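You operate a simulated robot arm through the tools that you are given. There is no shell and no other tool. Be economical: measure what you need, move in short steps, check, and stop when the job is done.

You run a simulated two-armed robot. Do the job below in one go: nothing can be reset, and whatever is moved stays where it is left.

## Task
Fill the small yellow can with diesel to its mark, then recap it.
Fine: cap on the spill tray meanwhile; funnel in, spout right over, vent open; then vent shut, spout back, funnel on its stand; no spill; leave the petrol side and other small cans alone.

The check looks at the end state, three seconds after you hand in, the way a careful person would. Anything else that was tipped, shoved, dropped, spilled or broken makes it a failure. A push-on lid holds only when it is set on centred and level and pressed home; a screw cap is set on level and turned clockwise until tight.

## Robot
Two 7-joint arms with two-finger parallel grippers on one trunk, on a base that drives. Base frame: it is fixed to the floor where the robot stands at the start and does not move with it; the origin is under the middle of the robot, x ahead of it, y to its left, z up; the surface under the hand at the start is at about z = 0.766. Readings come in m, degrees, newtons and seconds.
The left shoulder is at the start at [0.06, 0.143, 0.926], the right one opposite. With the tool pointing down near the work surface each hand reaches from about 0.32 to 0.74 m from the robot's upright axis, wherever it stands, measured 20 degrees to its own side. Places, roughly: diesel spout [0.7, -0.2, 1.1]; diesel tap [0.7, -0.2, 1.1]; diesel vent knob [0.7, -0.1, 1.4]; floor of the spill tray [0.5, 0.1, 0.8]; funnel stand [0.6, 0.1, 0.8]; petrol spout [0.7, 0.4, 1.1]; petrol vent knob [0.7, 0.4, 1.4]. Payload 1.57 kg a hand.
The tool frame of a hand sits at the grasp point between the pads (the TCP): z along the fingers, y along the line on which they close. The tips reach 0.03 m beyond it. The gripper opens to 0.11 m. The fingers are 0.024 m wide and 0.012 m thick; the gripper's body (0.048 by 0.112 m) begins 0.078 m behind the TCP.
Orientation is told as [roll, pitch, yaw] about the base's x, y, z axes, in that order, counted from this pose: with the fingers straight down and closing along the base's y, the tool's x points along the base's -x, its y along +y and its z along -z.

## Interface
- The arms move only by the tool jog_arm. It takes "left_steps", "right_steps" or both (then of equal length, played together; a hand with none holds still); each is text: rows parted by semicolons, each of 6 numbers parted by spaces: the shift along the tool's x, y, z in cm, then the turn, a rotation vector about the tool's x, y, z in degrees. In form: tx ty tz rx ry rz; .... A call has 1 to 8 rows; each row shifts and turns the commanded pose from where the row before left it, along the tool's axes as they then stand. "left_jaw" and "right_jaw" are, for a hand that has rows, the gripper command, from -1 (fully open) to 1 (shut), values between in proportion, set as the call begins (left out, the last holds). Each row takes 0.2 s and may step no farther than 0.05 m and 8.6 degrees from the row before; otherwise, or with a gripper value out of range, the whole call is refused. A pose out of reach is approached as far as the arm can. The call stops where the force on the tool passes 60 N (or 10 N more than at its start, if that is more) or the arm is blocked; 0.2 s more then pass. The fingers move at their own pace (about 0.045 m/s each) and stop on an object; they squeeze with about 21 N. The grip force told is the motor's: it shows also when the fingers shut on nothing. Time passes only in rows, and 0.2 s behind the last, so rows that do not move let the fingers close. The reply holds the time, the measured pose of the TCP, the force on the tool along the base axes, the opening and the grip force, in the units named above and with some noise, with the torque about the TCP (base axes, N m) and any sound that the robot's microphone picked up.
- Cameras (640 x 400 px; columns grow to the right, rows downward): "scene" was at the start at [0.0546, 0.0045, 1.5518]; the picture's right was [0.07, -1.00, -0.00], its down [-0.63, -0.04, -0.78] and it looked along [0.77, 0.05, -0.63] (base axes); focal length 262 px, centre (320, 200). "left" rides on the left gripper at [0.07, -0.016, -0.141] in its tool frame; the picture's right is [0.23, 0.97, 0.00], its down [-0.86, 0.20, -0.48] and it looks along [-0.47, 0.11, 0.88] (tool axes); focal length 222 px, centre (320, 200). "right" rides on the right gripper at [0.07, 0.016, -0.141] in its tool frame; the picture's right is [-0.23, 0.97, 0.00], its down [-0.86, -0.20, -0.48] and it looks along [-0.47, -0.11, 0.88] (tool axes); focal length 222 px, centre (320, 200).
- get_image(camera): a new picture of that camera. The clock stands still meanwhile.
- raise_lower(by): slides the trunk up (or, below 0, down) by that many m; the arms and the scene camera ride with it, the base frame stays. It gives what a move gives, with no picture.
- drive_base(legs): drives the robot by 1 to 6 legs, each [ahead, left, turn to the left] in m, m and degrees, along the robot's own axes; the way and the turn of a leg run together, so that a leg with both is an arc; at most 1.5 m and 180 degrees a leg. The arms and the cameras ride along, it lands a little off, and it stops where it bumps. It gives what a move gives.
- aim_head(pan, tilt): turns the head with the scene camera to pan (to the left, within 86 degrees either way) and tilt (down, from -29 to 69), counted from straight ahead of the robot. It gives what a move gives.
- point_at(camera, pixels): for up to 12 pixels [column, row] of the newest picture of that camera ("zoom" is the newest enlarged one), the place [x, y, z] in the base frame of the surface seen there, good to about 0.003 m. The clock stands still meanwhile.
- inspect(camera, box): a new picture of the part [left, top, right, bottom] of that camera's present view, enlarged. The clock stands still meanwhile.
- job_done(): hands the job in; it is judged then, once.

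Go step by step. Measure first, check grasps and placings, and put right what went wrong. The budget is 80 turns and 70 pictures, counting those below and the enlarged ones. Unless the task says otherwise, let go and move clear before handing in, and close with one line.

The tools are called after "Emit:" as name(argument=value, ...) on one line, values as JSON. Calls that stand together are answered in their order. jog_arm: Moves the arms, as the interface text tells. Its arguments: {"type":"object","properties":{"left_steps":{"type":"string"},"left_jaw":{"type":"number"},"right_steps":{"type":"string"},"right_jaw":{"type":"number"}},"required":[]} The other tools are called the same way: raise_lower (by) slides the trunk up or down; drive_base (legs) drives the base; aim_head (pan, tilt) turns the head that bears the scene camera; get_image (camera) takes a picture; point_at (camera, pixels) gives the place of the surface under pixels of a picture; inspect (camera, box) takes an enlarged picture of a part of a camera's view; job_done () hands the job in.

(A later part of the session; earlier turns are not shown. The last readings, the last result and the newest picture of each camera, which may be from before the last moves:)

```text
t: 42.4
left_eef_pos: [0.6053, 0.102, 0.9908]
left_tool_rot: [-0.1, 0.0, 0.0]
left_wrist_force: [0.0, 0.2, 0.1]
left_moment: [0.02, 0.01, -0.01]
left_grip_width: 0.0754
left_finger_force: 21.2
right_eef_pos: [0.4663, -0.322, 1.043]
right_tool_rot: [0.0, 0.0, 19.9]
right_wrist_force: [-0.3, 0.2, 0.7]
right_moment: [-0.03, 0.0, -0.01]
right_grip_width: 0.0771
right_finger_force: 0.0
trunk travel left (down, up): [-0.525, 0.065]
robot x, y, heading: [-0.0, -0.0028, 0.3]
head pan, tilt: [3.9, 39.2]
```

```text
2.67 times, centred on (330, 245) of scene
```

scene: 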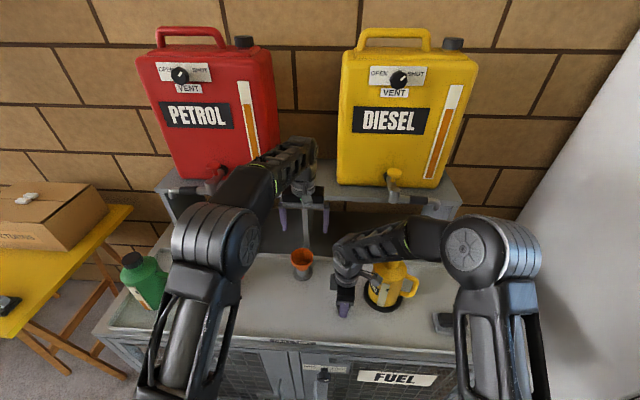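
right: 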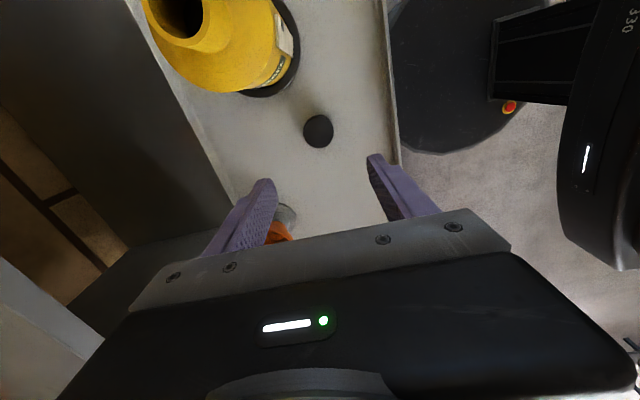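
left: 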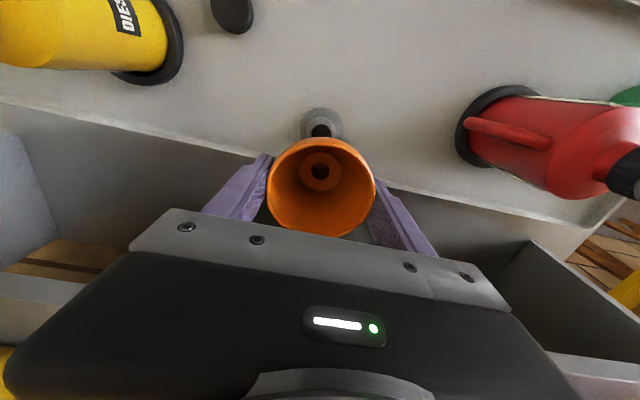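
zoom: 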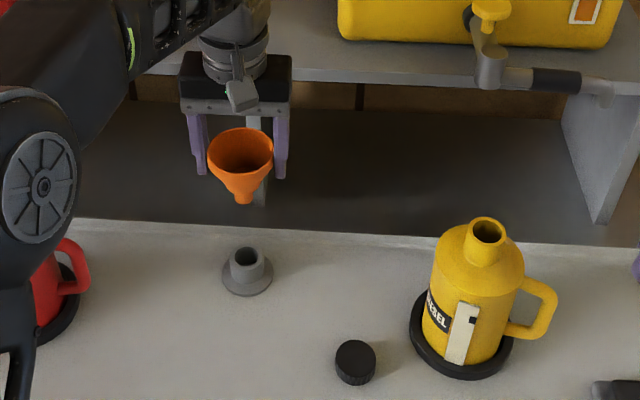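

The funnel is held level, with the stem tip at zoom (243,203). I'll measure the stem and the spout outlet before the carry.

Emit:
point_at(camera="zoom", pixels=[[243, 202], [243, 190], [240, 178], [608, 98], [598, 100], [247, 255], [486, 219], [212, 160], [243, 174]])

Emit:
jog_arm(right_steps="0 -4 0 0 0 0; 0 -4 0 0 0 0")

Emit:
jog_arm(left_steps="3.6 0 -4 0 0 0; 3.5 0 -3 0 0 0; 0 -4.5 0 0 0 0; 0 -4.5 0 0 0 0; 0 -4.5 0 0 0 0; 0 -4.5 0 0 0 0; 0 -4.5 0 0 0 0; 0 -4.3 0 0 0 0")

Emit:
get_image(camera="left")

Emit:
get_image(camera="scene")

```text
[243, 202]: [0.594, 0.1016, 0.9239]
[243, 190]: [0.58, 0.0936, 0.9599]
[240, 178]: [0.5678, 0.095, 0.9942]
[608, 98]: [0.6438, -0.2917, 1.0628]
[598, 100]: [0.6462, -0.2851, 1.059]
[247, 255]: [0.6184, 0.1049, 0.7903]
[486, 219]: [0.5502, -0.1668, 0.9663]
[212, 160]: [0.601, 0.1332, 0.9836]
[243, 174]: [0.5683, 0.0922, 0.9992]
```

```text
t: 43.0
left_eef_pos: [0.6048, 0.1017, 0.9909]
left_tool_rot: [0.0, 0.0, 0.1]
left_wrist_force: [1.4, -0.7, -1.1]
left_moment: [0.03, 0.02, -0.01]
left_grip_width: 0.0754
left_finger_force: 21.5
right_eef_pos: [0.4931, -0.398, 1.0422]
right_tool_rot: [0.0, 0.0, 20.0]
right_wrist_force: [0.2, 1.1, 0.4]
right_moment: [-0.02, -0.01, 0.02]
right_grip_width: 0.077
right_finger_force: 0.1
trunk travel left (down, up): [-0.525, 0.065]
robot x, y, heading: [-0.0026, 0.001, -0.1]
head pan, tilt: [3.9, 39.2]
```

```text
refused: row 1 steps farther than a row can; nothing moved
```

```text
42 pictures are left
```

left: 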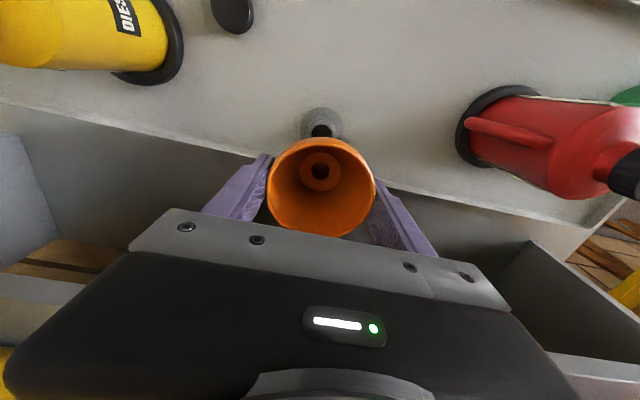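

```text
41 pictures are left
```

scene: 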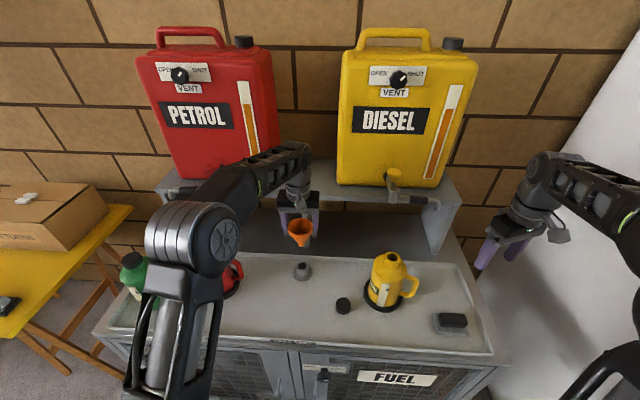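

That row was slightly too long, so I'll repeat it in shorter steps: the stem tip is about 0.072 below the TCP, so I carry it at 1.05.

Emit:
jog_arm(left_steps="3.4 0 -3 0 0 0; 3.6 0 -3 0 0 0; 0 -4.5 0 0 0 0; 0 -4.5 0 0 0 0; 0 -4.5 0 0 0 0; 0 -4.5 0 0 0 0; 0 -4.5 0 0 0 0; 0 -4.3 0 0 0 0")

Emit:
inspect(camera="scene", box=[320, 180, 480, 320])

Emit:
get_image(camera="left")

```text
t: 44.8
left_eef_pos: [0.5353, -0.0557, 1.0501]
left_tool_rot: [0.0, -0.1, -0.1]
left_wrist_force: [-0.3, -0.1, 0.3]
left_moment: [0.0, -0.02, -0.03]
left_grip_width: 0.0753
left_finger_force: 21.4
left hand out of reach, approached as far as the arm can: row 6, 7, 8
right_eef_pos: [0.4929, -0.3972, 1.0438]
right_tool_rot: [0.2, 0.0, 20.0]
right_wrist_force: [-0.5, 0.3, 0.1]
right_moment: [0.01, 0.0, 0.02]
right_grip_width: 0.0771
right_finger_force: 0.0
trunk travel left (down, up): [-0.525, 0.065]
robot x, y, heading: [0.0033, 0.0, 0.0]
head pan, tilt: [3.9, 39.2]
```

```text
2.86 times, centred on (400, 250) of scene
```

zoom: 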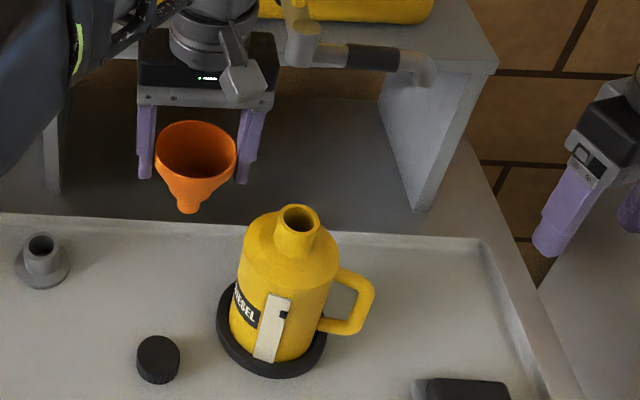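

```text
39 pictures are left
```

left: 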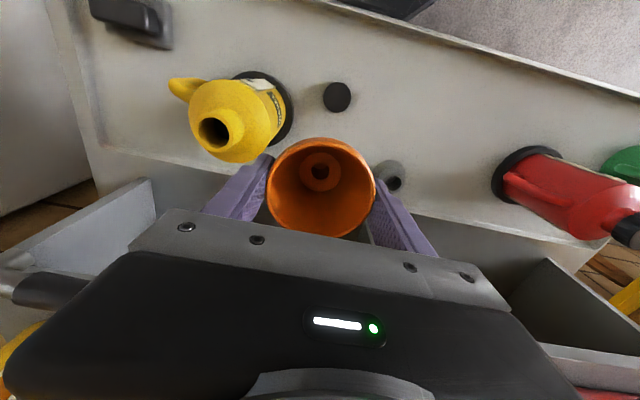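

The left arm ran out of reach at y = -0.056, so the robot has to shift right about 0.12 m. First I'll check what stands on that side.

Emit:
aim_head(pan=-40, tilt=50)

Emit:
get_image(camera="scene")

Emit:
point_at(camera="scene", pixels=[[400, 150], [500, 200], [500, 300], [400, 350], [300, 300], [200, 250], [300, 200], [600, 350]])

```text
t: 45.9
left_eef_pos: [0.5347, -0.0554, 1.0499]
left_tool_rot: [0.0, -0.1, -0.1]
left_wrist_force: [0.2, -0.9, 0.0]
left_moment: [0.03, 0.03, 0.0]
left_grip_width: 0.0753
left_finger_force: 21.4
right_eef_pos: [0.4922, -0.3981, 1.0439]
right_tool_rot: [0.0, 0.1, 20.1]
right_wrist_force: [0.6, 0.5, -0.2]
right_moment: [-0.02, -0.04, 0.01]
right_grip_width: 0.077
right_finger_force: 0.0
trunk travel left (down, up): [-0.525, 0.065]
robot x, y, heading: [-0.0023, -0.0001, -0.1]
head pan, tilt: [-40.0, 50.0]
```

```text
38 pictures are left
```

scene: 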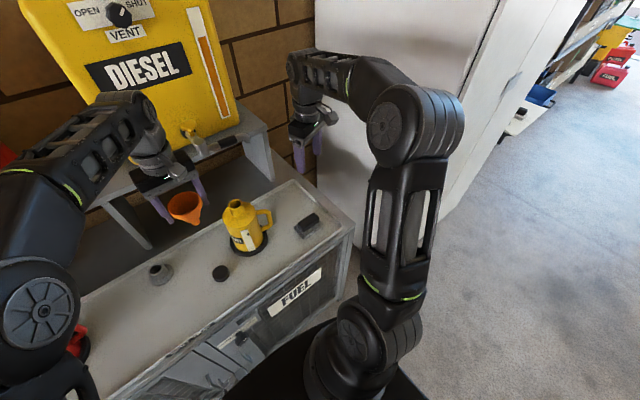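

```text
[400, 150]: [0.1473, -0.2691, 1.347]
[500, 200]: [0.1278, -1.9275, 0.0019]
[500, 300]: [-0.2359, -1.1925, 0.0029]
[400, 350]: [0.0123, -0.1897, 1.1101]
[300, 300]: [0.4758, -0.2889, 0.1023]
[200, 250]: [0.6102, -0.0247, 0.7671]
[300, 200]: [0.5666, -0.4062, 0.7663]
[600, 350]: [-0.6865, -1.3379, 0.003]
```

The floor is clear to the right, though a white cabinet stands near y = -0.5. I'll bring the right hand inward, back the left hand off to see where its command stands, then drive.

Emit:
jog_arm(left_steps="0 2 0 0 0 0; 0 0 0 0 0 0; 0 0 0 0 0 0; 0 0 0 0 0 0", right_steps="4 2 0 0 0 0; 3 3 0 0 0 0; 0 4 0 0 0 0; 0 2 0 0 0 0")

```text
t: 46.9
left_eef_pos: [0.5362, -0.0367, 1.0512]
left_tool_rot: [0.0, 0.0, 0.1]
left_wrist_force: [0.2, 0.5, 0.2]
left_moment: [0.01, -0.03, 0.01]
left_grip_width: 0.0754
left_finger_force: 20.6
right_eef_pos: [0.3896, -0.3189, 1.043]
right_tool_rot: [0.0, -0.1, 19.9]
right_wrist_force: [-0.5, 0.0, -0.1]
right_moment: [0.02, 0.0, -0.02]
right_grip_width: 0.0769
right_finger_force: 0.0
trunk travel left (down, up): [-0.525, 0.065]
robot x, y, heading: [-0.0043, 0.0024, -0.1]
head pan, tilt: [-40.0, 50.0]
```

The command follows the real pose. I'll raise the left hand 1.5 cm, shift it back left, then drive 0.17 m to the right.

Emit:
jog_arm(left_steps="0 3 -1.5 0 0 0; 0 0 0 0 0 0")

Emit:
drive_base(legs=[[0, -0.17, 0]])

Emit:
aim_head(pan=10, tilt=42)

Emit:
get_image(camera="scene")

```text
t: 47.5
left_eef_pos: [0.5355, -0.0071, 1.0656]
left_tool_rot: [-0.1, -0.1, 0.0]
left_wrist_force: [-0.7, -1.2, -0.2]
left_moment: [-0.01, -0.01, 0.02]
left_grip_width: 0.0754
left_finger_force: 21.8
right_eef_pos: [0.3887, -0.3179, 1.0433]
right_tool_rot: [-0.1, 0.0, 20.0]
right_wrist_force: [-0.5, 0.2, 0.1]
right_moment: [0.01, 0.02, -0.03]
right_grip_width: 0.0766
right_finger_force: 0.0
trunk travel left (down, up): [-0.525, 0.065]
robot x, y, heading: [-0.0046, -0.0019, -0.1]
head pan, tilt: [-40.0, 50.0]
```

```text
t: 49.0
left_eef_pos: [0.5361, -0.1812, 1.0661]
left_tool_rot: [0.1, 0.0, -0.1]
left_wrist_force: [-0.5, -0.1, 0.8]
left_moment: [0.03, 0.03, 0.0]
left_grip_width: 0.0752
left_finger_force: 20.7
right_eef_pos: [0.3884, -0.4928, 1.0432]
right_tool_rot: [0.1, 0.0, 19.9]
right_wrist_force: [-0.5, -0.4, -1.3]
right_moment: [0.01, 0.0, 0.02]
right_grip_width: 0.0771
right_finger_force: 0.0
trunk travel left (down, up): [-0.525, 0.065]
robot x, y, heading: [-0.0008, -0.1709, 0.2]
head pan, tilt: [-40.0, 50.0]
```

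```text
t: 50.2
left_eef_pos: [0.5359, -0.1779, 1.0662]
left_tool_rot: [0.0, -0.1, -0.1]
left_wrist_force: [0.4, 0.5, 0.0]
left_moment: [-0.04, 0.02, 0.02]
left_grip_width: 0.0754
left_finger_force: 21.4
right_eef_pos: [0.3891, -0.4902, 1.0448]
right_tool_rot: [0.0, 0.0, 19.8]
right_wrist_force: [0.1, 0.4, -0.3]
right_moment: [-0.03, -0.01, 0.03]
right_grip_width: 0.077
right_finger_force: 0.0
trunk travel left (down, up): [-0.525, 0.065]
robot x, y, heading: [-0.0018, -0.1729, 0.0]
head pan, tilt: [10.0, 42.0]
```

```text
37 pictures are left
```

scene: 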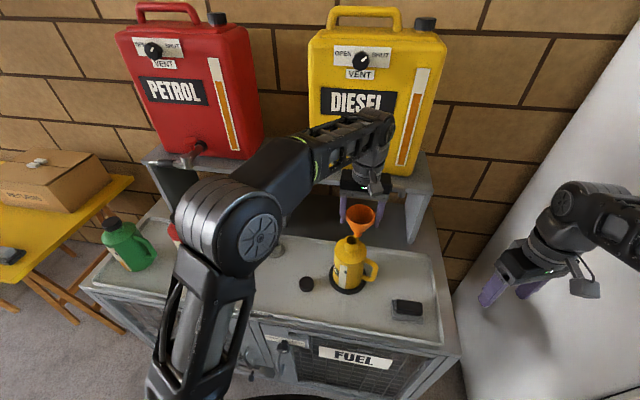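

The hand sits 1.2 cm to the right of the neck axis. I'll correct that and lower carefully, watching the force.

Emit:
jog_arm(left_steps="0.05 1.15 0 0 0 0; 0 0 1.5 0 0 0; 0 0 0 0 0 0")

Emit:
inspect(camera="scene", box=[310, 180, 400, 310])

```text
t: 51.0
left_eef_pos: [0.5344, -0.1677, 1.0497]
left_tool_rot: [0.0, 0.0, -0.2]
left_wrist_force: [0.4, 0.1, -1.0]
left_moment: [0.0, -0.02, -0.03]
left_grip_width: 0.0752
left_finger_force: 21.1
right_eef_pos: [0.3898, -0.49, 1.0437]
right_tool_rot: [0.1, 0.0, 19.8]
right_wrist_force: [0.0, -0.7, 0.5]
right_moment: [0.0, 0.0, -0.01]
right_grip_width: 0.0767
right_finger_force: 0.0
trunk travel left (down, up): [-0.525, 0.065]
robot x, y, heading: [0.0, -0.1718, -0.2]
head pan, tilt: [10.0, 42.0]
```

```text
3.08 times, centred on (355, 245) of scene
```

zoom: 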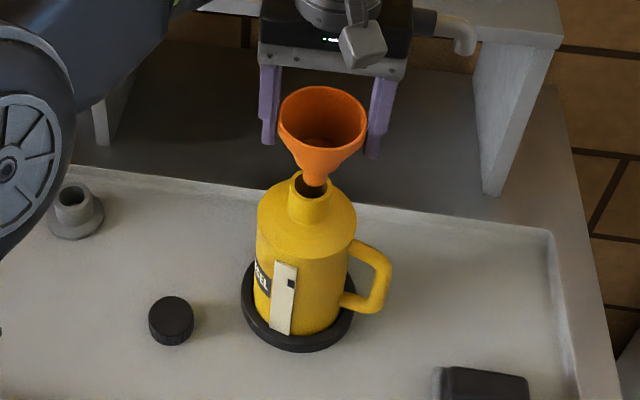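

The stem tip at (316,182) looks slightly right of the neck centre at (310,185). I'll measure both.

Emit:
point_at(camera="zoom", pixels=[[308, 178], [316, 180], [324, 178], [291, 186], [331, 184], [309, 204], [281, 125], [364, 125], [300, 174]])

```text
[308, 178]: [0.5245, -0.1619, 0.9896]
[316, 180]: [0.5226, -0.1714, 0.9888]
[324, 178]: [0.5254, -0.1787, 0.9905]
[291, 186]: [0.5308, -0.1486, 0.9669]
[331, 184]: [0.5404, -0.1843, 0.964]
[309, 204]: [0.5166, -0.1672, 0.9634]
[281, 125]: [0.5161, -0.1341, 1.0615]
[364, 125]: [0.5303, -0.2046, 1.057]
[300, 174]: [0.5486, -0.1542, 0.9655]
```

The funnel is about 3 mm too far right. I'll shift it and lower.

Emit:
jog_arm(left_steps="0 0.3 0 0 0 0; 0 0 1 0 0 0; 0 0 1 0 0 0; 0 0 0.7 0 0 0; 0 0 0 0 0 0")

Emit:
inspect(camera="scene", box=[310, 180, 400, 310])

```text
t: 52.2
left_eef_pos: [0.5346, -0.164, 1.022]
left_tool_rot: [0.0, -0.1, -0.1]
left_wrist_force: [0.2, -0.2, 0.1]
left_moment: [-0.03, -0.02, 0.0]
left_grip_width: 0.0754
left_finger_force: 20.8
right_eef_pos: [0.3891, -0.4915, 1.0442]
right_tool_rot: [-0.1, 0.0, 19.9]
right_wrist_force: [0.1, 0.4, 0.2]
right_moment: [0.0, 0.0, 0.05]
right_grip_width: 0.0772
right_finger_force: 0.0
trunk travel left (down, up): [-0.525, 0.065]
robot x, y, heading: [-0.0007, -0.1721, 0.1]
head pan, tilt: [10.0, 42.0]
```

```text
3.08 times, centred on (355, 245) of scene
```

zoom: 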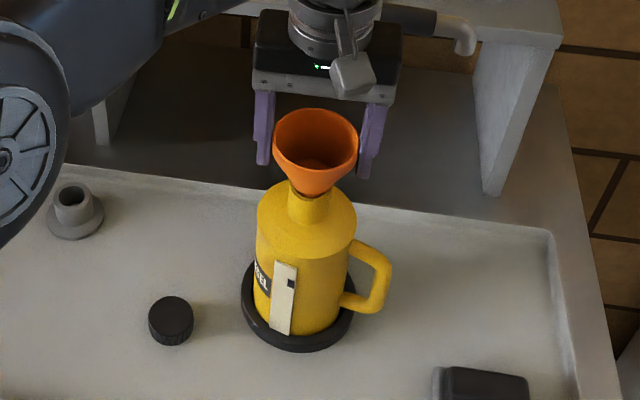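

The stem has entered the neck with no force. I'll continue down to contact.

Emit:
jog_arm(left_steps="0 0 0.6 0 0 0; 0 0 0.5 0 0 0; 0 0 0 0 0 0")

Emit:
jog_arm(left_steps="0 0 0.3 0 0 0; 0 0 0.3 0 0 0; 0 0 0 0 0 0")

Emit:
inspect(camera="scene", box=[310, 180, 400, 310])

```text
t: 53.0
left_eef_pos: [0.5349, -0.1642, 1.0122]
left_tool_rot: [0.0, 0.0, -0.1]
left_wrist_force: [0.0, 0.7, -0.4]
left_moment: [-0.03, 0.03, 0.02]
left_grip_width: 0.0753
left_finger_force: 21.2
right_eef_pos: [0.388, -0.4915, 1.0435]
right_tool_rot: [0.1, 0.0, 19.9]
right_wrist_force: [0.3, 0.2, -0.7]
right_moment: [-0.02, 0.0, 0.03]
right_grip_width: 0.0768
right_finger_force: 0.1
trunk travel left (down, up): [-0.525, 0.065]
robot x, y, heading: [0.0038, -0.1747, -0.2]
head pan, tilt: [10.0, 42.0]
```

```text
t: 53.8
left_eef_pos: [0.536, -0.1639, 1.0084]
left_tool_rot: [0.0, -0.2, -0.1]
left_wrist_force: [1.0, 0.3, 12.5]
left_moment: [0.15, 0.15, 0.05]
left_grip_width: 0.0754
left_finger_force: 20.4
right_eef_pos: [0.3879, -0.4898, 1.0452]
right_tool_rot: [0.0, 0.0, 20.0]
right_wrist_force: [0.2, 0.0, 0.2]
right_moment: [0.02, 0.01, -0.01]
right_grip_width: 0.0775
right_finger_force: 0.1
trunk travel left (down, up): [-0.525, 0.065]
robot x, y, heading: [-0.0033, -0.1729, 0.1]
head pan, tilt: [10.0, 42.0]
```

```text
3.08 times, centred on (355, 245) of scene
```

zoom: 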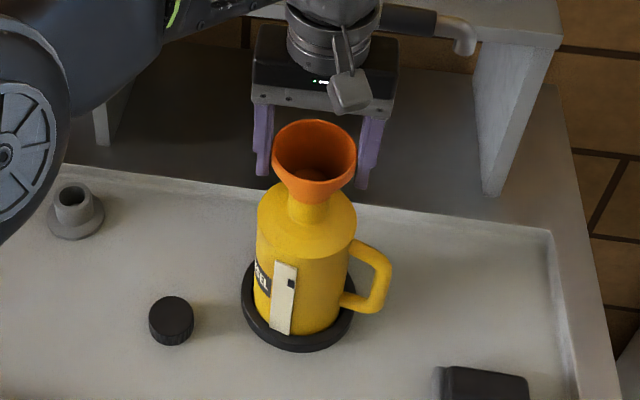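

The funnel is seated (12.5 N at z = 1.008). I'll relax, open and lift clear, then take the left hand aside.

Emit:
jog_arm(left_steps="0 0 -0.15 0 0 0; 0 0 0 0 0 0")

Emit:
jog_arm(left_steps="0 0 0 0 0 0; 0 0 0 0 0 0; 0 0 0 0 0 0; 0 0 -2 0 0 0; 0 0 -4 0 0 0; 0 0 -4 0 0 0; 0 4.5 -2 0 0 0; 2 4.5 0 0 0 0", left_jaw=-1)

Emit:
jog_arm(left_steps="2 4.5 0 0 0 0; 2 4.5 0 0 0 0; 2 4.5 0 0 0 0; 2 4.5 0 0 0 0; 2 4.5 0 0 0 0; 0 4.5 0 0 0 0; 0 0 0 0 0 0")

Emit:
get_image(camera="scene")

Emit:
inspect(camera="scene", box=[310, 130, 430, 230])

```text
t: 54.4
left_eef_pos: [0.5352, -0.1643, 1.0081]
left_tool_rot: [0.0, -0.2, -0.1]
left_wrist_force: [1.8, 0.4, 8.1]
left_moment: [0.08, -0.12, -0.03]
left_grip_width: 0.0753
left_finger_force: 20.7
right_eef_pos: [0.3878, -0.4916, 1.0437]
right_tool_rot: [-0.1, 0.0, 19.9]
right_wrist_force: [0.6, -0.5, -0.4]
right_moment: [0.0, 0.03, -0.01]
right_grip_width: 0.0769
right_finger_force: 0.0
trunk travel left (down, up): [-0.525, 0.065]
robot x, y, heading: [0.0025, -0.1711, -0.3]
head pan, tilt: [10.0, 42.0]
```

```text
t: 56.2
left_eef_pos: [0.5144, -0.0941, 1.0785]
left_tool_rot: [-0.1, 0.0, -0.1]
left_wrist_force: [-0.3, 0.1, -0.1]
left_moment: [-0.06, 0.01, 0.02]
left_grip_width: 0.1102
left_finger_force: 0.1
left hand out of reach, approached as far as the arm can: row 6, 7
right_eef_pos: [0.3882, -0.4894, 1.0454]
right_tool_rot: [0.0, 0.0, 19.9]
right_wrist_force: [-0.6, 0.1, -0.4]
right_moment: [0.01, -0.05, -0.01]
right_grip_width: 0.077
right_finger_force: 0.0
trunk travel left (down, up): [-0.525, 0.065]
robot x, y, heading: [0.0002, -0.1688, -0.2]
head pan, tilt: [10.0, 42.0]
```

```text
t: 57.8
left_eef_pos: [0.4159, 0.1752, 1.0787]
left_tool_rot: [0.1, 0.0, -0.1]
left_wrist_force: [-0.3, 0.7, -0.4]
left_moment: [0.01, -0.02, 0.02]
left_grip_width: 0.1099
left_finger_force: 0.1
right_eef_pos: [0.3892, -0.4929, 1.0436]
right_tool_rot: [0.0, 0.0, 19.9]
right_wrist_force: [0.8, 0.2, -0.8]
right_moment: [-0.01, -0.03, 0.01]
right_grip_width: 0.0772
right_finger_force: 0.2
trunk travel left (down, up): [-0.525, 0.065]
robot x, y, heading: [-0.0016, -0.1732, 0.0]
head pan, tilt: [10.0, 42.0]
```

```text
33 pictures are left
```

scene: 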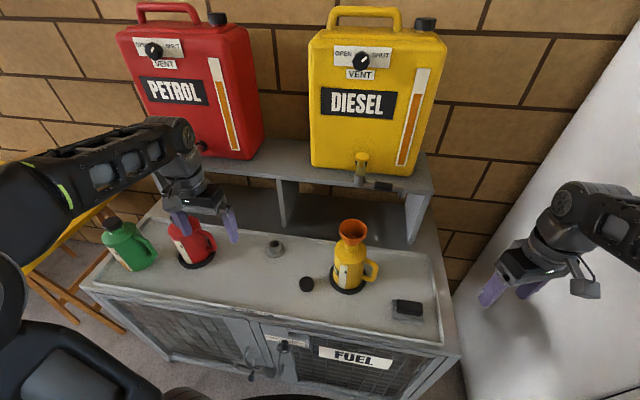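

```text
4.00 times, centred on (370, 180) of scene
```

zoom: 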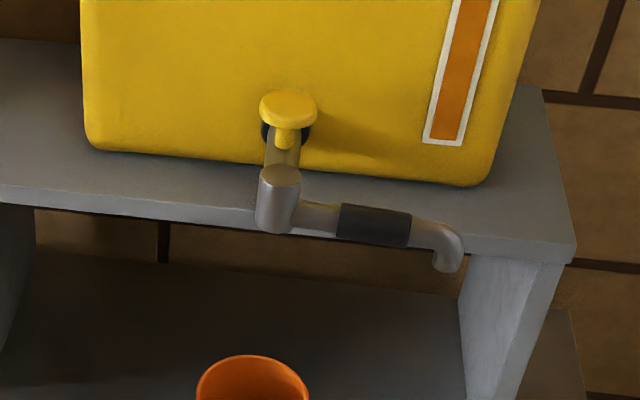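

The funnel stays put in the neck. Now I'll measure the spout: pivot, sleeve and outlet.

Emit:
point_at(camera="zoom", pixels=[[278, 178], [275, 215], [345, 222], [375, 224], [405, 228], [448, 268], [445, 230], [288, 100], [268, 130], [252, 360], [252, 395]])

Emit:
inspect(camera="scene", box=[330, 30, 400, 90])

Emit:
point_at(camera="zoom", pixels=[[290, 280], [240, 270], [345, 270], [290, 210], [290, 340], [200, 300], [400, 300]])

```text
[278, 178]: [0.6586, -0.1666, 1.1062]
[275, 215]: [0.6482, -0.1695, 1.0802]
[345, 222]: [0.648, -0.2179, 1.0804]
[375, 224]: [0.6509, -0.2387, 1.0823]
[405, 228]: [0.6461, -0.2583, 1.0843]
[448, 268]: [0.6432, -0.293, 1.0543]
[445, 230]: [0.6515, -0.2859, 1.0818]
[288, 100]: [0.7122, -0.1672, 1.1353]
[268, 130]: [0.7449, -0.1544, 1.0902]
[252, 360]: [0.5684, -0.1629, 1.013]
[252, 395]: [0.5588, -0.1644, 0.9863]
```

```text
6.67 times, centred on (365, 60) of scene
```

zoom: 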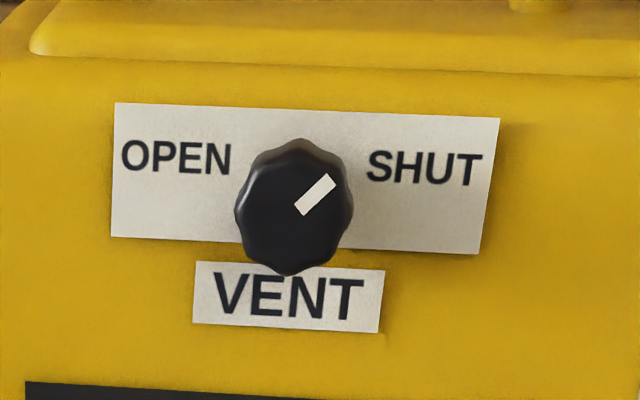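

```text
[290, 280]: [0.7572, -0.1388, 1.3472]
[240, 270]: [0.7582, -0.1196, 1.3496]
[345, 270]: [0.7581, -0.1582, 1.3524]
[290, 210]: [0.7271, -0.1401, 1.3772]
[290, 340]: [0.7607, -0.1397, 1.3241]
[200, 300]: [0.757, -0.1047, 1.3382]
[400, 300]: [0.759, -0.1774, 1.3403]
```

The pivot is near (0.661, -0.167), the sleeve centre (0.658, -0.238, 1.072) and the outlet radius about 0.124, so a 90° swing puts the outlet over the neck. I'll raise the trunk and turn the right hand to yaw 90 in order to grip the sleeve.

Emit:
raise_lower(by=0.06)

Emit:
jog_arm(right_steps="0 3 -3 0 0 0; 0 3 -3 0 0 -8.5; 0 0 0 0 0 -8.5; 0 0 0 0 0 -8.5; 0 0 0 0 0 -8.5; 0 0 0 0 0 -8.5; 0 0 0 0 0 -8.5; 0 0 0 0 0 -8.5")

Emit:
jog_arm(right_steps="0 0 0 0 0 -8.5; -3 -3.5 0 0 0 -2; -3 -3.5 0 0 0 0; -3 -3.5 0 0 0 0; -3 -3.5 0 0 0 0; -2 -3.5 0 0 0 0; 0 0 0 0 0 0")

Emit:
get_image(camera="scene")

```text
t: 58.8
left_eef_pos: [0.4162, 0.1739, 1.137]
left_tool_rot: [0.0, 0.0, -0.2]
left_wrist_force: [-0.1, 0.1, -0.1]
left_moment: [0.02, -0.03, -0.01]
left_grip_width: 0.11
left_finger_force: 0.1
right_eef_pos: [0.3878, -0.4913, 1.1051]
right_tool_rot: [0.0, 0.0, 19.9]
right_wrist_force: [0.0, -0.2, 0.4]
right_moment: [0.0, -0.02, 0.0]
right_grip_width: 0.0771
right_finger_force: 0.0
trunk travel left (down, up): [-0.585, 0.005]
robot x, y, heading: [0.0003, -0.1725, 0.1]
head pan, tilt: [10.0, 42.0]
```

```text
t: 60.6
left_eef_pos: [0.4148, 0.1733, 1.1378]
left_tool_rot: [-0.1, 0.0, -0.1]
left_wrist_force: [-0.6, 0.4, 0.1]
left_moment: [-0.02, 0.02, -0.01]
left_grip_width: 0.11
left_finger_force: 0.0
right_eef_pos: [0.3683, -0.435, 1.1638]
right_tool_rot: [0.0, 0.0, 79.5]
right_wrist_force: [0.3, -0.7, 0.0]
right_moment: [-0.03, -0.02, 0.03]
right_grip_width: 0.0769
right_finger_force: 0.0
trunk travel left (down, up): [-0.585, 0.005]
robot x, y, heading: [-0.001, -0.1732, -0.2]
head pan, tilt: [10.0, 42.0]
```

```text
t: 62.2
left_eef_pos: [0.4152, 0.1749, 1.1376]
left_tool_rot: [0.0, 0.0, -0.1]
left_wrist_force: [0.3, 0.0, 0.1]
left_moment: [-0.05, -0.03, -0.02]
left_grip_width: 0.1099
left_finger_force: 0.1
right_eef_pos: [0.5093, -0.3149, 1.1646]
right_tool_rot: [-0.2, 0.1, 90.0]
right_wrist_force: [0.4, -0.2, -0.5]
right_moment: [-0.04, 0.0, 0.02]
right_grip_width: 0.0769
right_finger_force: 0.1
right hand out of reach, approached as far as the arm can: row 6
trunk travel left (down, up): [-0.585, 0.005]
robot x, y, heading: [-0.0006, -0.1708, -0.4]
head pan, tilt: [10.0, 42.0]
```

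```text
30 pictures are left
```

scene: 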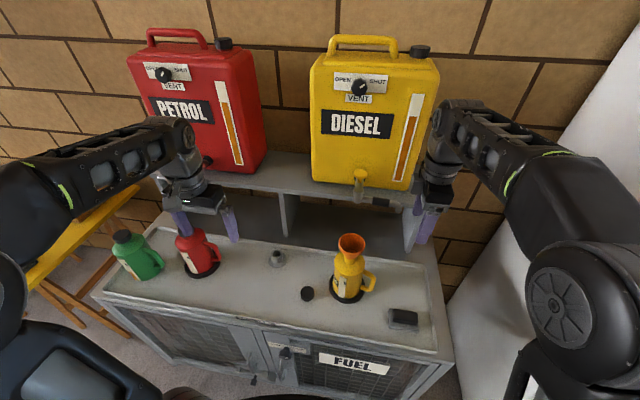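

With the fingers straight down the arm can't reach the spout at this height, so I'll work with the fingers pointing forward. I'll do the vent first: back off, turn yaw to 0, then pitch the hand up.

Emit:
jog_arm(right_steps="0 4 0 0 0 0; 0 3 -2 0 0 0; 0 0 0 0 0 8.5; 0 0 0 0 0 8.5; 0 0 0 0 0 8.5; 0 0 0 0 0 8.5; 0 0 0 0 0 8.5; 0 0 0 0 0 8.5")

Emit:
jog_arm(right_steps="0 0 0 0 0 8.5; 0 0 0 0 0 8.5; 0 0 0 0 0 8.5; 0 0 0 0 0 8.5; 0 0 0 0 0 5; 0 0 0 0 -8.5 0; 0 0 0 0 -8.5 0; 0 0 0 0 -8.5 0")

Emit:
jog_arm(right_steps="0 0 0 0 -8.5 0; 0 0 0 0 -8.5 0; 0 0 0 0 -8.5 0; 0 0 0 0 -8.5 0; 0 0 0 0 -8.5 0; 0 0 0 0 -8.5 0; 0 0 0 0 -8.5 0; 0 0 0 0 -5 0")

```text
t: 64.0
left_eef_pos: [0.4157, 0.1727, 1.138]
left_tool_rot: [0.0, 0.0, 0.0]
left_wrist_force: [-0.6, -0.2, 0.7]
left_moment: [0.02, -0.02, 0.02]
left_grip_width: 0.1101
left_finger_force: 0.1
right_eef_pos: [0.45, -0.3157, 1.1783]
right_tool_rot: [0.0, -0.1, 38.8]
right_wrist_force: [-0.3, 0.3, -0.1]
right_moment: [0.01, 0.02, -0.02]
right_grip_width: 0.0775
right_finger_force: 0.2
right hand out of reach, approached as far as the arm can: row 2
trunk travel left (down, up): [-0.585, 0.005]
robot x, y, heading: [0.0017, -0.1714, -0.1]
head pan, tilt: [10.0, 42.0]
```

```text
t: 65.8
left_eef_pos: [0.4145, 0.1733, 1.1384]
left_tool_rot: [-0.1, -0.1, -0.2]
left_wrist_force: [-0.3, -0.3, 0.5]
left_moment: [0.02, 0.01, 0.0]
left_grip_width: 0.11
left_finger_force: 0.1
right_eef_pos: [0.4481, -0.3165, 1.179]
right_tool_rot: [0.0, -25.7, -0.1]
right_wrist_force: [-1.1, -1.0, 0.1]
right_moment: [0.02, -0.05, -0.01]
right_grip_width: 0.077
right_finger_force: 0.1
trunk travel left (down, up): [-0.585, 0.005]
robot x, y, heading: [0.0047, -0.1712, -0.1]
head pan, tilt: [10.0, 42.0]
```

```text
t: 67.6
left_eef_pos: [0.4156, 0.1742, 1.1375]
left_tool_rot: [-0.1, 0.0, -0.1]
left_wrist_force: [0.3, 0.3, 0.2]
left_moment: [0.0, 0.0, 0.0]
left_grip_width: 0.11
left_finger_force: 0.2
right_eef_pos: [0.5256, -0.2882, 1.2295]
right_tool_rot: [113.9, -89.9, -113.8]
right_wrist_force: [-0.3, -0.4, 0.4]
right_moment: [-0.04, -0.03, 0.01]
right_grip_width: 0.0768
right_finger_force: 0.0
right hand out of reach, approached as far as the arm can: row 4, 5, 6, 7, 8
trunk travel left (down, up): [-0.585, 0.005]
robot x, y, heading: [0.0002, -0.1724, -0.2]
head pan, tilt: [10.0, 42.0]
```

The hand now points forward. I'll move it up in front of the vent knob and look.

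Emit:
jog_arm(right_steps="-3 3 2 0 0 0; -3 3 2 0 0 0; -3 3 2 0 0 0; -3 3 2 0 0 0; -3 2.8 2 0 0 0; 0 0 3 0 0 0; 0 0 0 0 0 0")

Emit:
get_image(camera="right")

Emit:
inspect(camera="scene", box=[290, 30, 450, 130])

```text
t: 69.2
left_eef_pos: [0.4149, 0.174, 1.1377]
left_tool_rot: [0.0, 0.1, -0.1]
left_wrist_force: [-0.5, -0.7, 1.0]
left_moment: [-0.01, 0.03, 0.0]
left_grip_width: 0.1103
left_finger_force: 0.0
right_eef_pos: [0.6537, -0.139, 1.3805]
right_tool_rot: [-138.0, -89.9, 137.9]
right_wrist_force: [0.2, 0.0, 1.1]
right_moment: [0.0, -0.02, 0.01]
right_grip_width: 0.077
right_finger_force: 0.1
trunk travel left (down, up): [-0.585, 0.005]
robot x, y, heading: [0.0035, -0.1727, -0.1]
head pan, tilt: [10.0, 42.0]
```

```text
29 pictures are left
```

right: 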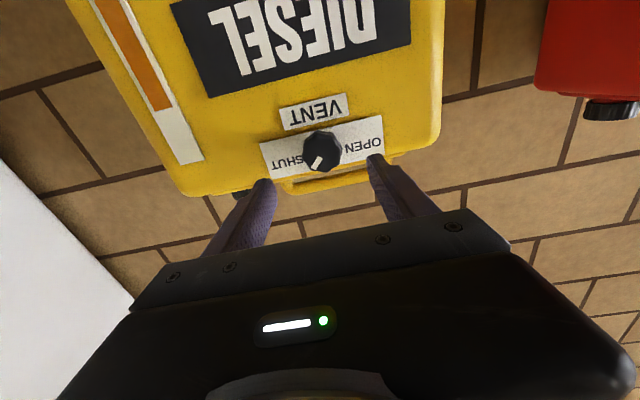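

```text
4.00 times, centred on (370, 80) of scene
```

zoom: 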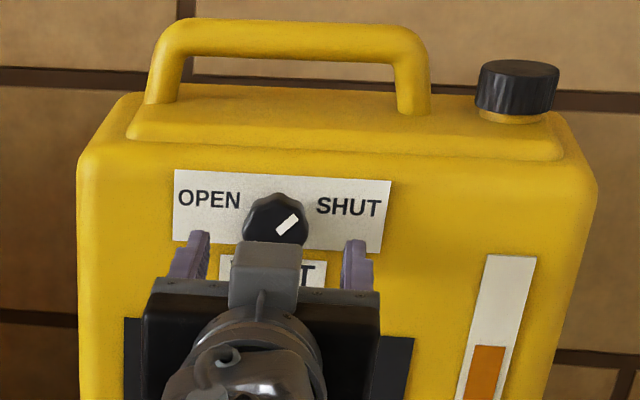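

Emit:
point_at(camera="right", pixels=[[305, 150], [339, 150], [321, 134], [321, 168], [321, 150], [321, 140]])

Emit:
point_at(camera="zoom", pixels=[[275, 222], [250, 220], [303, 220], [275, 205]])

```text
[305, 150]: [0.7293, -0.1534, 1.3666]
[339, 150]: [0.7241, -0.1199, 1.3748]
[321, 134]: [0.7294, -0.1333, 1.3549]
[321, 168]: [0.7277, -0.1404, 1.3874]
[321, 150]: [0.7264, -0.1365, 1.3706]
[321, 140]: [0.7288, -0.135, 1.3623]
```

```text
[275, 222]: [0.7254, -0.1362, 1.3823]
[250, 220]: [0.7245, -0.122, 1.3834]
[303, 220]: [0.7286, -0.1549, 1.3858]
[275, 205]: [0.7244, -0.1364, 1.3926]
```

The knob centre is (-0.137, 1.373) in y and z, with its front at x = 0.727. I'll move on and grip it.

Emit:
jog_arm(right_steps="0.75 0.2 2 0 0 0; 0 0 3 0 0 0; 0 0 1.6 0 0 0; 0 0 0 0 0 0")

Emit:
jog_arm(right_steps="0 0 0 0 0 0; 0 0 0 0 0 0; 0 0 0 0 0 0; 0 0 0 0 0 0", right_jaw=1)

Emit:
jog_arm(right_steps="0 0 0 0 0 -8; 0 0 0 0 0 -8; 0 0 0 0 0 -8; 0 0 0 0 0 0")

Emit:
inspect(camera="scene", box=[310, 40, 430, 120])

```text
t: 70.2
left_eef_pos: [0.4169, 0.1725, 1.1376]
left_tool_rot: [0.1, 0.0, -0.1]
left_wrist_force: [-0.3, -0.4, 0.9]
left_moment: [0.01, -0.02, -0.01]
left_grip_width: 0.11
left_finger_force: 0.0
right_eef_pos: [0.721, -0.1384, 1.3724]
right_tool_rot: [-85.5, -89.9, 85.5]
right_wrist_force: [0.2, 0.2, 0.5]
right_moment: [0.02, 0.03, -0.03]
right_grip_width: 0.0768
right_finger_force: 0.0
trunk travel left (down, up): [-0.585, 0.005]
robot x, y, heading: [-0.0012, -0.1725, -0.1]
head pan, tilt: [10.0, 42.0]
```

```text
t: 71.2
left_eef_pos: [0.4169, 0.1741, 1.1371]
left_tool_rot: [-0.3, 0.0, -0.1]
left_wrist_force: [0.3, -0.3, 0.6]
left_moment: [-0.01, 0.02, -0.02]
left_grip_width: 0.1098
left_finger_force: 0.1
right_eef_pos: [0.7196, -0.1364, 1.3714]
right_tool_rot: [-80.2, -89.9, 80.5]
right_wrist_force: [0.9, 5.0, 0.8]
right_moment: [-0.02, -0.06, 0.35]
right_grip_width: 0.0394
right_finger_force: 29.6
trunk travel left (down, up): [-0.585, 0.005]
robot x, y, heading: [0.0011, -0.1719, 0.1]
head pan, tilt: [10.0, 42.0]
```

```text
t: 72.2
left_eef_pos: [0.4162, 0.174, 1.1393]
left_tool_rot: [0.0, -0.2, -0.1]
left_wrist_force: [-0.2, 0.4, -0.3]
left_moment: [-0.02, -0.02, -0.01]
left_grip_width: 0.11
left_finger_force: 0.1
right_eef_pos: [0.7189, -0.1366, 1.3728]
right_tool_rot: [-89.9, -65.9, 90.0]
right_wrist_force: [-0.9, 5.7, -0.9]
right_moment: [-0.01, 0.02, 0.67]
right_grip_width: 0.0394
right_finger_force: 44.5
trunk travel left (down, up): [-0.585, 0.005]
robot x, y, heading: [-0.0033, -0.1734, -0.2]
head pan, tilt: [10.0, 42.0]
```

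```text
5.00 times, centred on (370, 80) of scene
```

zoom: 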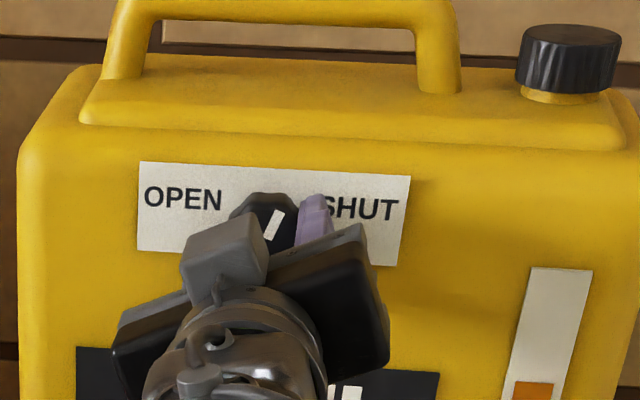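

The pointer follows the hand, so I'll keep turning.

Emit:
jog_arm(right_steps="0 0 0 0 0 -8; 0 0 0 0 0 -8; 0 0 0 0 0 -8; 0 0 0 0 0 -8; 0 0 0 0 0 -8; 0 0 0 0 0 -8; 0 0 0 0 0 -8; 0 0 0 0 0 -8")

Emit:
inspect(camera="scene", box=[310, 40, 430, 120])

```text
t: 74.0
left_eef_pos: [0.4162, 0.1739, 1.1376]
left_tool_rot: [-0.1, 0.0, -0.1]
left_wrist_force: [0.3, -0.9, -0.2]
left_moment: [0.03, 0.0, 0.01]
left_grip_width: 0.11
left_finger_force: 0.0
right_eef_pos: [0.7193, -0.1392, 1.3762]
right_tool_rot: [-90.3, -1.9, 89.7]
right_wrist_force: [6.3, 1.7, 14.3]
right_moment: [0.02, 0.17, 0.94]
right_grip_width: 0.0395
right_finger_force: 44.4
trunk travel left (down, up): [-0.585, 0.005]
robot x, y, heading: [0.0024, -0.1719, 0.1]
head pan, tilt: [10.0, 42.0]
```

```text
5.00 times, centred on (370, 80) of scene
```

zoom: 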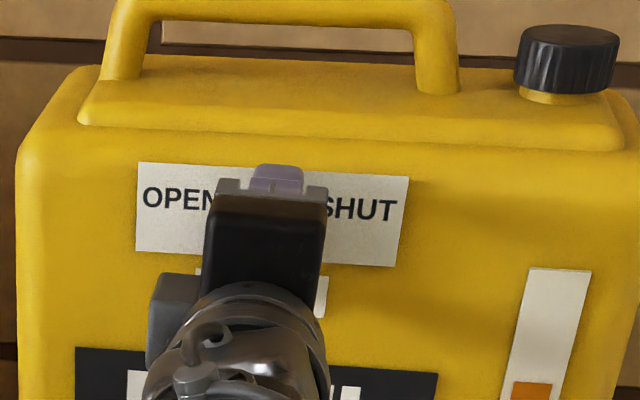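

The wrist has turned 88°. I'll release, back off and check the pointer.

Emit:
jog_arm(right_steps="0 0 0 0 0 0; 0 0 0 0 0 0; 0 0 0 0 0 0; 0 0 -4 0 0 0; 0 0 -4.5 0 0 0; 4 0 -2 0 0 0; 4 0 0 0 0 0; 0 0 0 0 0 0", right_jaw=-0.4)

Emit:
inspect(camera="scene", box=[310, 40, 430, 220])

```text
t: 75.8
left_eef_pos: [0.4161, 0.1741, 1.1381]
left_tool_rot: [0.0, 0.0, -0.1]
left_wrist_force: [0.0, -0.2, -0.8]
left_moment: [-0.01, 0.0, 0.01]
left_grip_width: 0.1099
left_finger_force: 0.0
right_eef_pos: [0.6161, -0.22, 1.3701]
right_tool_rot: [-90.0, -1.9, 89.9]
right_wrist_force: [0.0, 0.0, -0.2]
right_moment: [0.0, 0.0, 0.0]
right_grip_width: 0.0769
right_finger_force: 0.2
trunk travel left (down, up): [-0.585, 0.005]
robot x, y, heading: [0.0004, -0.1724, -0.2]
head pan, tilt: [10.0, 42.0]
```

```text
2.22 times, centred on (370, 130) of scene
```

zoom: 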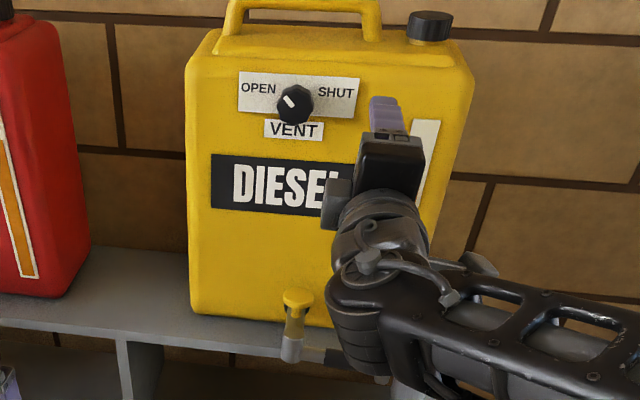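

The vent pointer is now at OPEN. Next is the spout, so I'll check the shelf height and edge behind the pipe.

Emit:
point_at(camera="zoom", pixels=[[240, 325], [240, 340], [220, 345], [180, 320], [150, 332], [150, 336], [297, 298], [292, 345], [315, 356], [335, 357]])

```text
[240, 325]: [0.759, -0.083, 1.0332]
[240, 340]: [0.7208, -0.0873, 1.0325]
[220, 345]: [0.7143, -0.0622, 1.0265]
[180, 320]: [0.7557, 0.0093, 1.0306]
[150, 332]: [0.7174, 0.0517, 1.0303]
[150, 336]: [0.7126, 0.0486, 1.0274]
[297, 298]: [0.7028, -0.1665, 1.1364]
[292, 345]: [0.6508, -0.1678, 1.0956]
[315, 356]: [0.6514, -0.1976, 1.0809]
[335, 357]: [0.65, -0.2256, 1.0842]
```

There is a gap behind the pipe: the shelf edge is at x = 0.715 with its top at 1.03. I'll use the shut fingers as a stick, tilted 60° down, to swing the spout from behind.

Emit:
jog_arm(right_steps="3 3.5 -1 0 0 0; 3 3.5 -1 0 0 0; 3 3.5 -1 0 0 0; 0 4 0 0 0 0; 0 0 0 -8.5 0 0; 0 0 0 -8.5 0 0; 0 0 0 -8.5 0 0; 0 0 0 -8.5 0 0", right_jaw=1)

Emit:
jog_arm(right_steps="0 0 0 -8.5 0 0; 0 0 0 -8.5 0 0; 0 0 0 -8.5 0 0; 0 0 0 0 0 0")

Emit:
get_image(camera="scene")

```text
t: 77.6
left_eef_pos: [0.4168, 0.1737, 1.1378]
left_tool_rot: [0.0, 0.0, -0.1]
left_wrist_force: [-0.1, -0.1, -0.3]
left_moment: [0.07, 0.03, -0.01]
left_grip_width: 0.1098
left_finger_force: 0.0
right_eef_pos: [0.5876, -0.3029, 1.2231]
right_tool_rot: [-55.9, -2.0, 90.0]
right_wrist_force: [0.2, 0.0, -0.5]
right_moment: [0.03, -0.01, 0.01]
right_grip_width: 0.0002
right_finger_force: 20.9
trunk travel left (down, up): [-0.585, 0.005]
robot x, y, heading: [-0.0007, -0.1728, -0.3]
head pan, tilt: [10.0, 42.0]
```

```text
t: 78.6
left_eef_pos: [0.4165, 0.1735, 1.1384]
left_tool_rot: [0.0, 0.0, -0.2]
left_wrist_force: [0.1, -0.3, 0.1]
left_moment: [-0.05, -0.01, -0.02]
left_grip_width: 0.1098
left_finger_force: 0.1
right_eef_pos: [0.5854, -0.3035, 1.2216]
right_tool_rot: [-30.3, -2.0, 89.9]
right_wrist_force: [-0.1, 0.2, 0.4]
right_moment: [-0.02, -0.01, -0.04]
right_grip_width: 0.0
right_finger_force: 20.7
trunk travel left (down, up): [-0.585, 0.005]
robot x, y, heading: [0.0053, -0.1729, -0.1]
head pan, tilt: [10.0, 42.0]
```

```text
24 pictures are left
```

scene: 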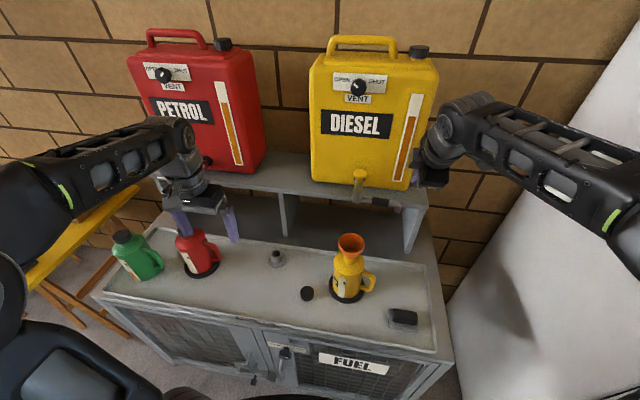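

Positions are good. I'll take the stick over the pipe and down into the gap behind the sleeve's outer end.

Emit:
jog_arm(right_steps="-1.5 -2.2 2.8 0 0 0; -1.5 -2.2 2.8 0 0 0; -1.5 -2.2 2.8 0 0 0; 0 1.3 2.9 0 0 0; 0 1.3 2.9 0 0 0; 0 1.3 2.9 0 0 0; 0 0 0 0 0 0")

Emit:
inspect(camera="scene", box=[310, 130, 470, 260])

```text
t: 80.2
left_eef_pos: [0.4163, 0.1745, 1.1385]
left_tool_rot: [0.0, -0.1, -0.1]
left_wrist_force: [0.6, -0.8, -0.1]
left_moment: [-0.03, 0.0, 0.0]
left_grip_width: 0.1098
left_finger_force: 0.1
right_eef_pos: [0.6959, -0.2536, 1.0895]
right_tool_rot: [-30.5, -2.0, 89.9]
right_wrist_force: [0.5, -0.4, -0.1]
right_moment: [0.01, -0.02, -0.02]
right_grip_width: 0.0
right_finger_force: 20.4
trunk travel left (down, up): [-0.585, 0.005]
robot x, y, heading: [-0.0012, -0.1741, -0.2]
head pan, tilt: [10.0, 42.0]
```

```text
3.08 times, centred on (390, 195) of scene
```

zoom: 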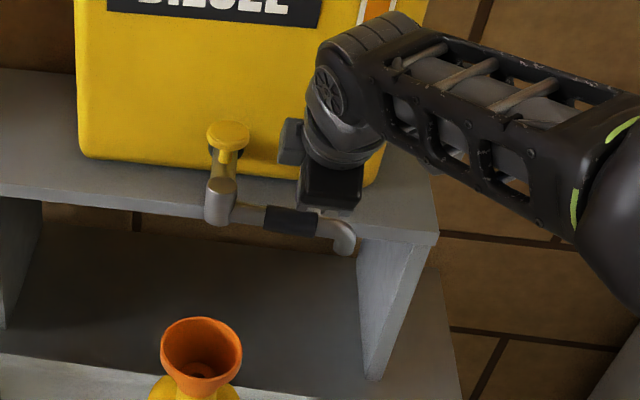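

The stick sits behind the pipe near (325,225). I'll lower it slightly and start the swing, checking after 30°.

Emit:
jog_arm(right_steps="0 0.9 0.35 0 0 0; 0 0.87 -0.5 0 0 0; 0.24 1.99 -1.15 0 0 0; -0.24 1.99 -1.15 0 0 0; 0 0 0 0 0 0")

Emit:
inspect(camera="scene", box=[310, 130, 470, 260])

```text
t: 81.4
left_eef_pos: [0.4161, 0.1741, 1.1376]
left_tool_rot: [0.0, -0.1, -0.1]
left_wrist_force: [0.1, -0.3, -0.4]
left_moment: [-0.02, -0.04, 0.04]
left_grip_width: 0.11
left_finger_force: 0.0
right_eef_pos: [0.6339, -0.2547, 1.0799]
right_tool_rot: [-30.4, -1.9, 89.8]
right_wrist_force: [-0.1, -0.3, -0.4]
right_moment: [-0.02, 0.0, 0.01]
right_grip_width: 0.0
right_finger_force: 20.7
trunk travel left (down, up): [-0.585, 0.005]
robot x, y, heading: [0.0005, -0.1729, 0.1]
head pan, tilt: [10.0, 42.0]
```

```text
3.08 times, centred on (390, 195) of scene
```

zoom: 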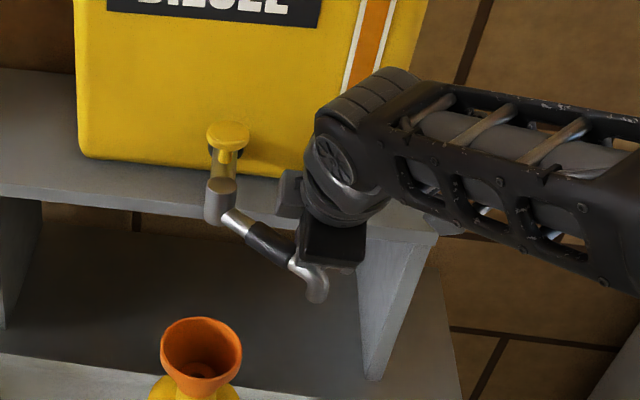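

The spout swings freely, so I'll finish the arc.

Emit:
jog_arm(right_steps="-0.9 1.9 -1.1 0 0 0; -1.3 1.56 -0.9 0 0 0; -1.8 1.3 -0.75 0 0 0; -2.15 0.78 -0.45 0 0 0; 0 0 0 0 0 0")

Emit:
inspect(camera="scene", box=[310, 130, 470, 260])

Emit:
point_at(camera="zoom", pixels=[[210, 290], [205, 310], [210, 250], [200, 350]])

```text
t: 82.6
left_eef_pos: [0.4165, 0.1738, 1.1384]
left_tool_rot: [0.0, -0.1, -0.1]
left_wrist_force: [0.2, 0.3, -0.1]
left_moment: [0.04, 0.02, 0.0]
left_grip_width: 0.1103
left_finger_force: 0.0
right_eef_pos: [0.5698, -0.1918, 1.0838]
right_tool_rot: [-30.5, -2.0, 89.9]
right_wrist_force: [-0.2, -0.2, -0.3]
right_moment: [0.01, -0.04, 0.01]
right_grip_width: 0.0
right_finger_force: 21.7
trunk travel left (down, up): [-0.585, 0.005]
robot x, y, heading: [0.0006, -0.1718, -0.1]
head pan, tilt: [10.0, 42.0]
```

```text
3.08 times, centred on (390, 195) of scene
```

zoom: 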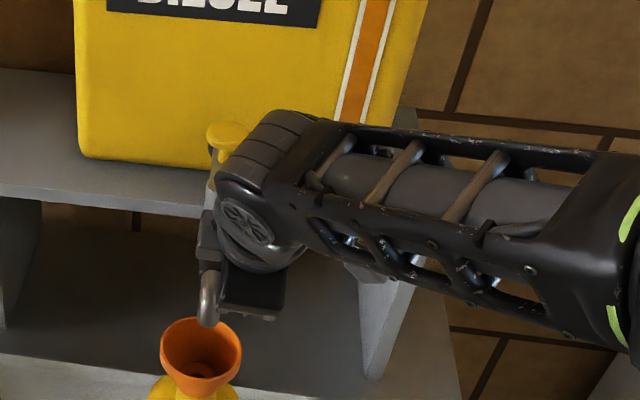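

```text
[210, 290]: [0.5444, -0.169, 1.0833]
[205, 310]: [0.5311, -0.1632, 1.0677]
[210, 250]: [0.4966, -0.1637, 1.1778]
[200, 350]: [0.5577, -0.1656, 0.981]
```

The outlet is at about (0.537, -0.167), right over the funnel. I'll withdraw the stick to the right and up, then study the tap.

Emit:
jog_arm(right_steps="3 0 0 0 0 0; 4 0 0 0 0 0; 3 -1.5 -3 0 0 0; 2 -2 -3.5 0 0 0; 0 -2 -3 0 0 0; 0 0 0 0 0 0")

Emit:
inspect(camera="scene", box=[325, 150, 405, 250])

Emit:
point_at(camera="zoom", pixels=[[300, 90], [270, 90], [335, 90], [305, 110], [300, 75]])

```text
t: 84.0
left_eef_pos: [0.4161, 0.1728, 1.139]
left_tool_rot: [0.0, 0.0, -0.1]
left_wrist_force: [-0.7, 0.3, -0.5]
left_moment: [-0.01, -0.02, 0.02]
left_grip_width: 0.11
left_finger_force: 0.2
right_eef_pos: [0.5682, -0.3163, 1.1879]
right_tool_rot: [-30.5, -2.0, 90.0]
right_wrist_force: [0.1, -0.2, -0.4]
right_moment: [-0.01, 0.02, -0.01]
right_grip_width: 0.0003
right_finger_force: 21.2
trunk travel left (down, up): [-0.585, 0.005]
robot x, y, heading: [0.0007, -0.176, -0.0]
head pan, tilt: [10.0, 42.0]
```

```text
4.00 times, centred on (365, 200) of scene
```

zoom: 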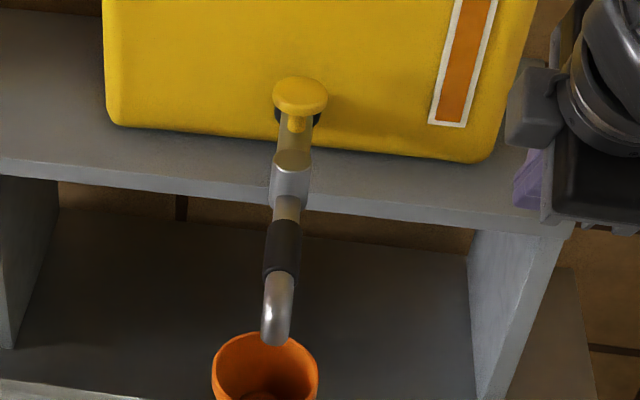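

```text
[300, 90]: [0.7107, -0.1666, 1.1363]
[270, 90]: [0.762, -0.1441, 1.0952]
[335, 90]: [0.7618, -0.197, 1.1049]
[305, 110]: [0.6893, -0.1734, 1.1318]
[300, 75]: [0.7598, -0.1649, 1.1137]
```

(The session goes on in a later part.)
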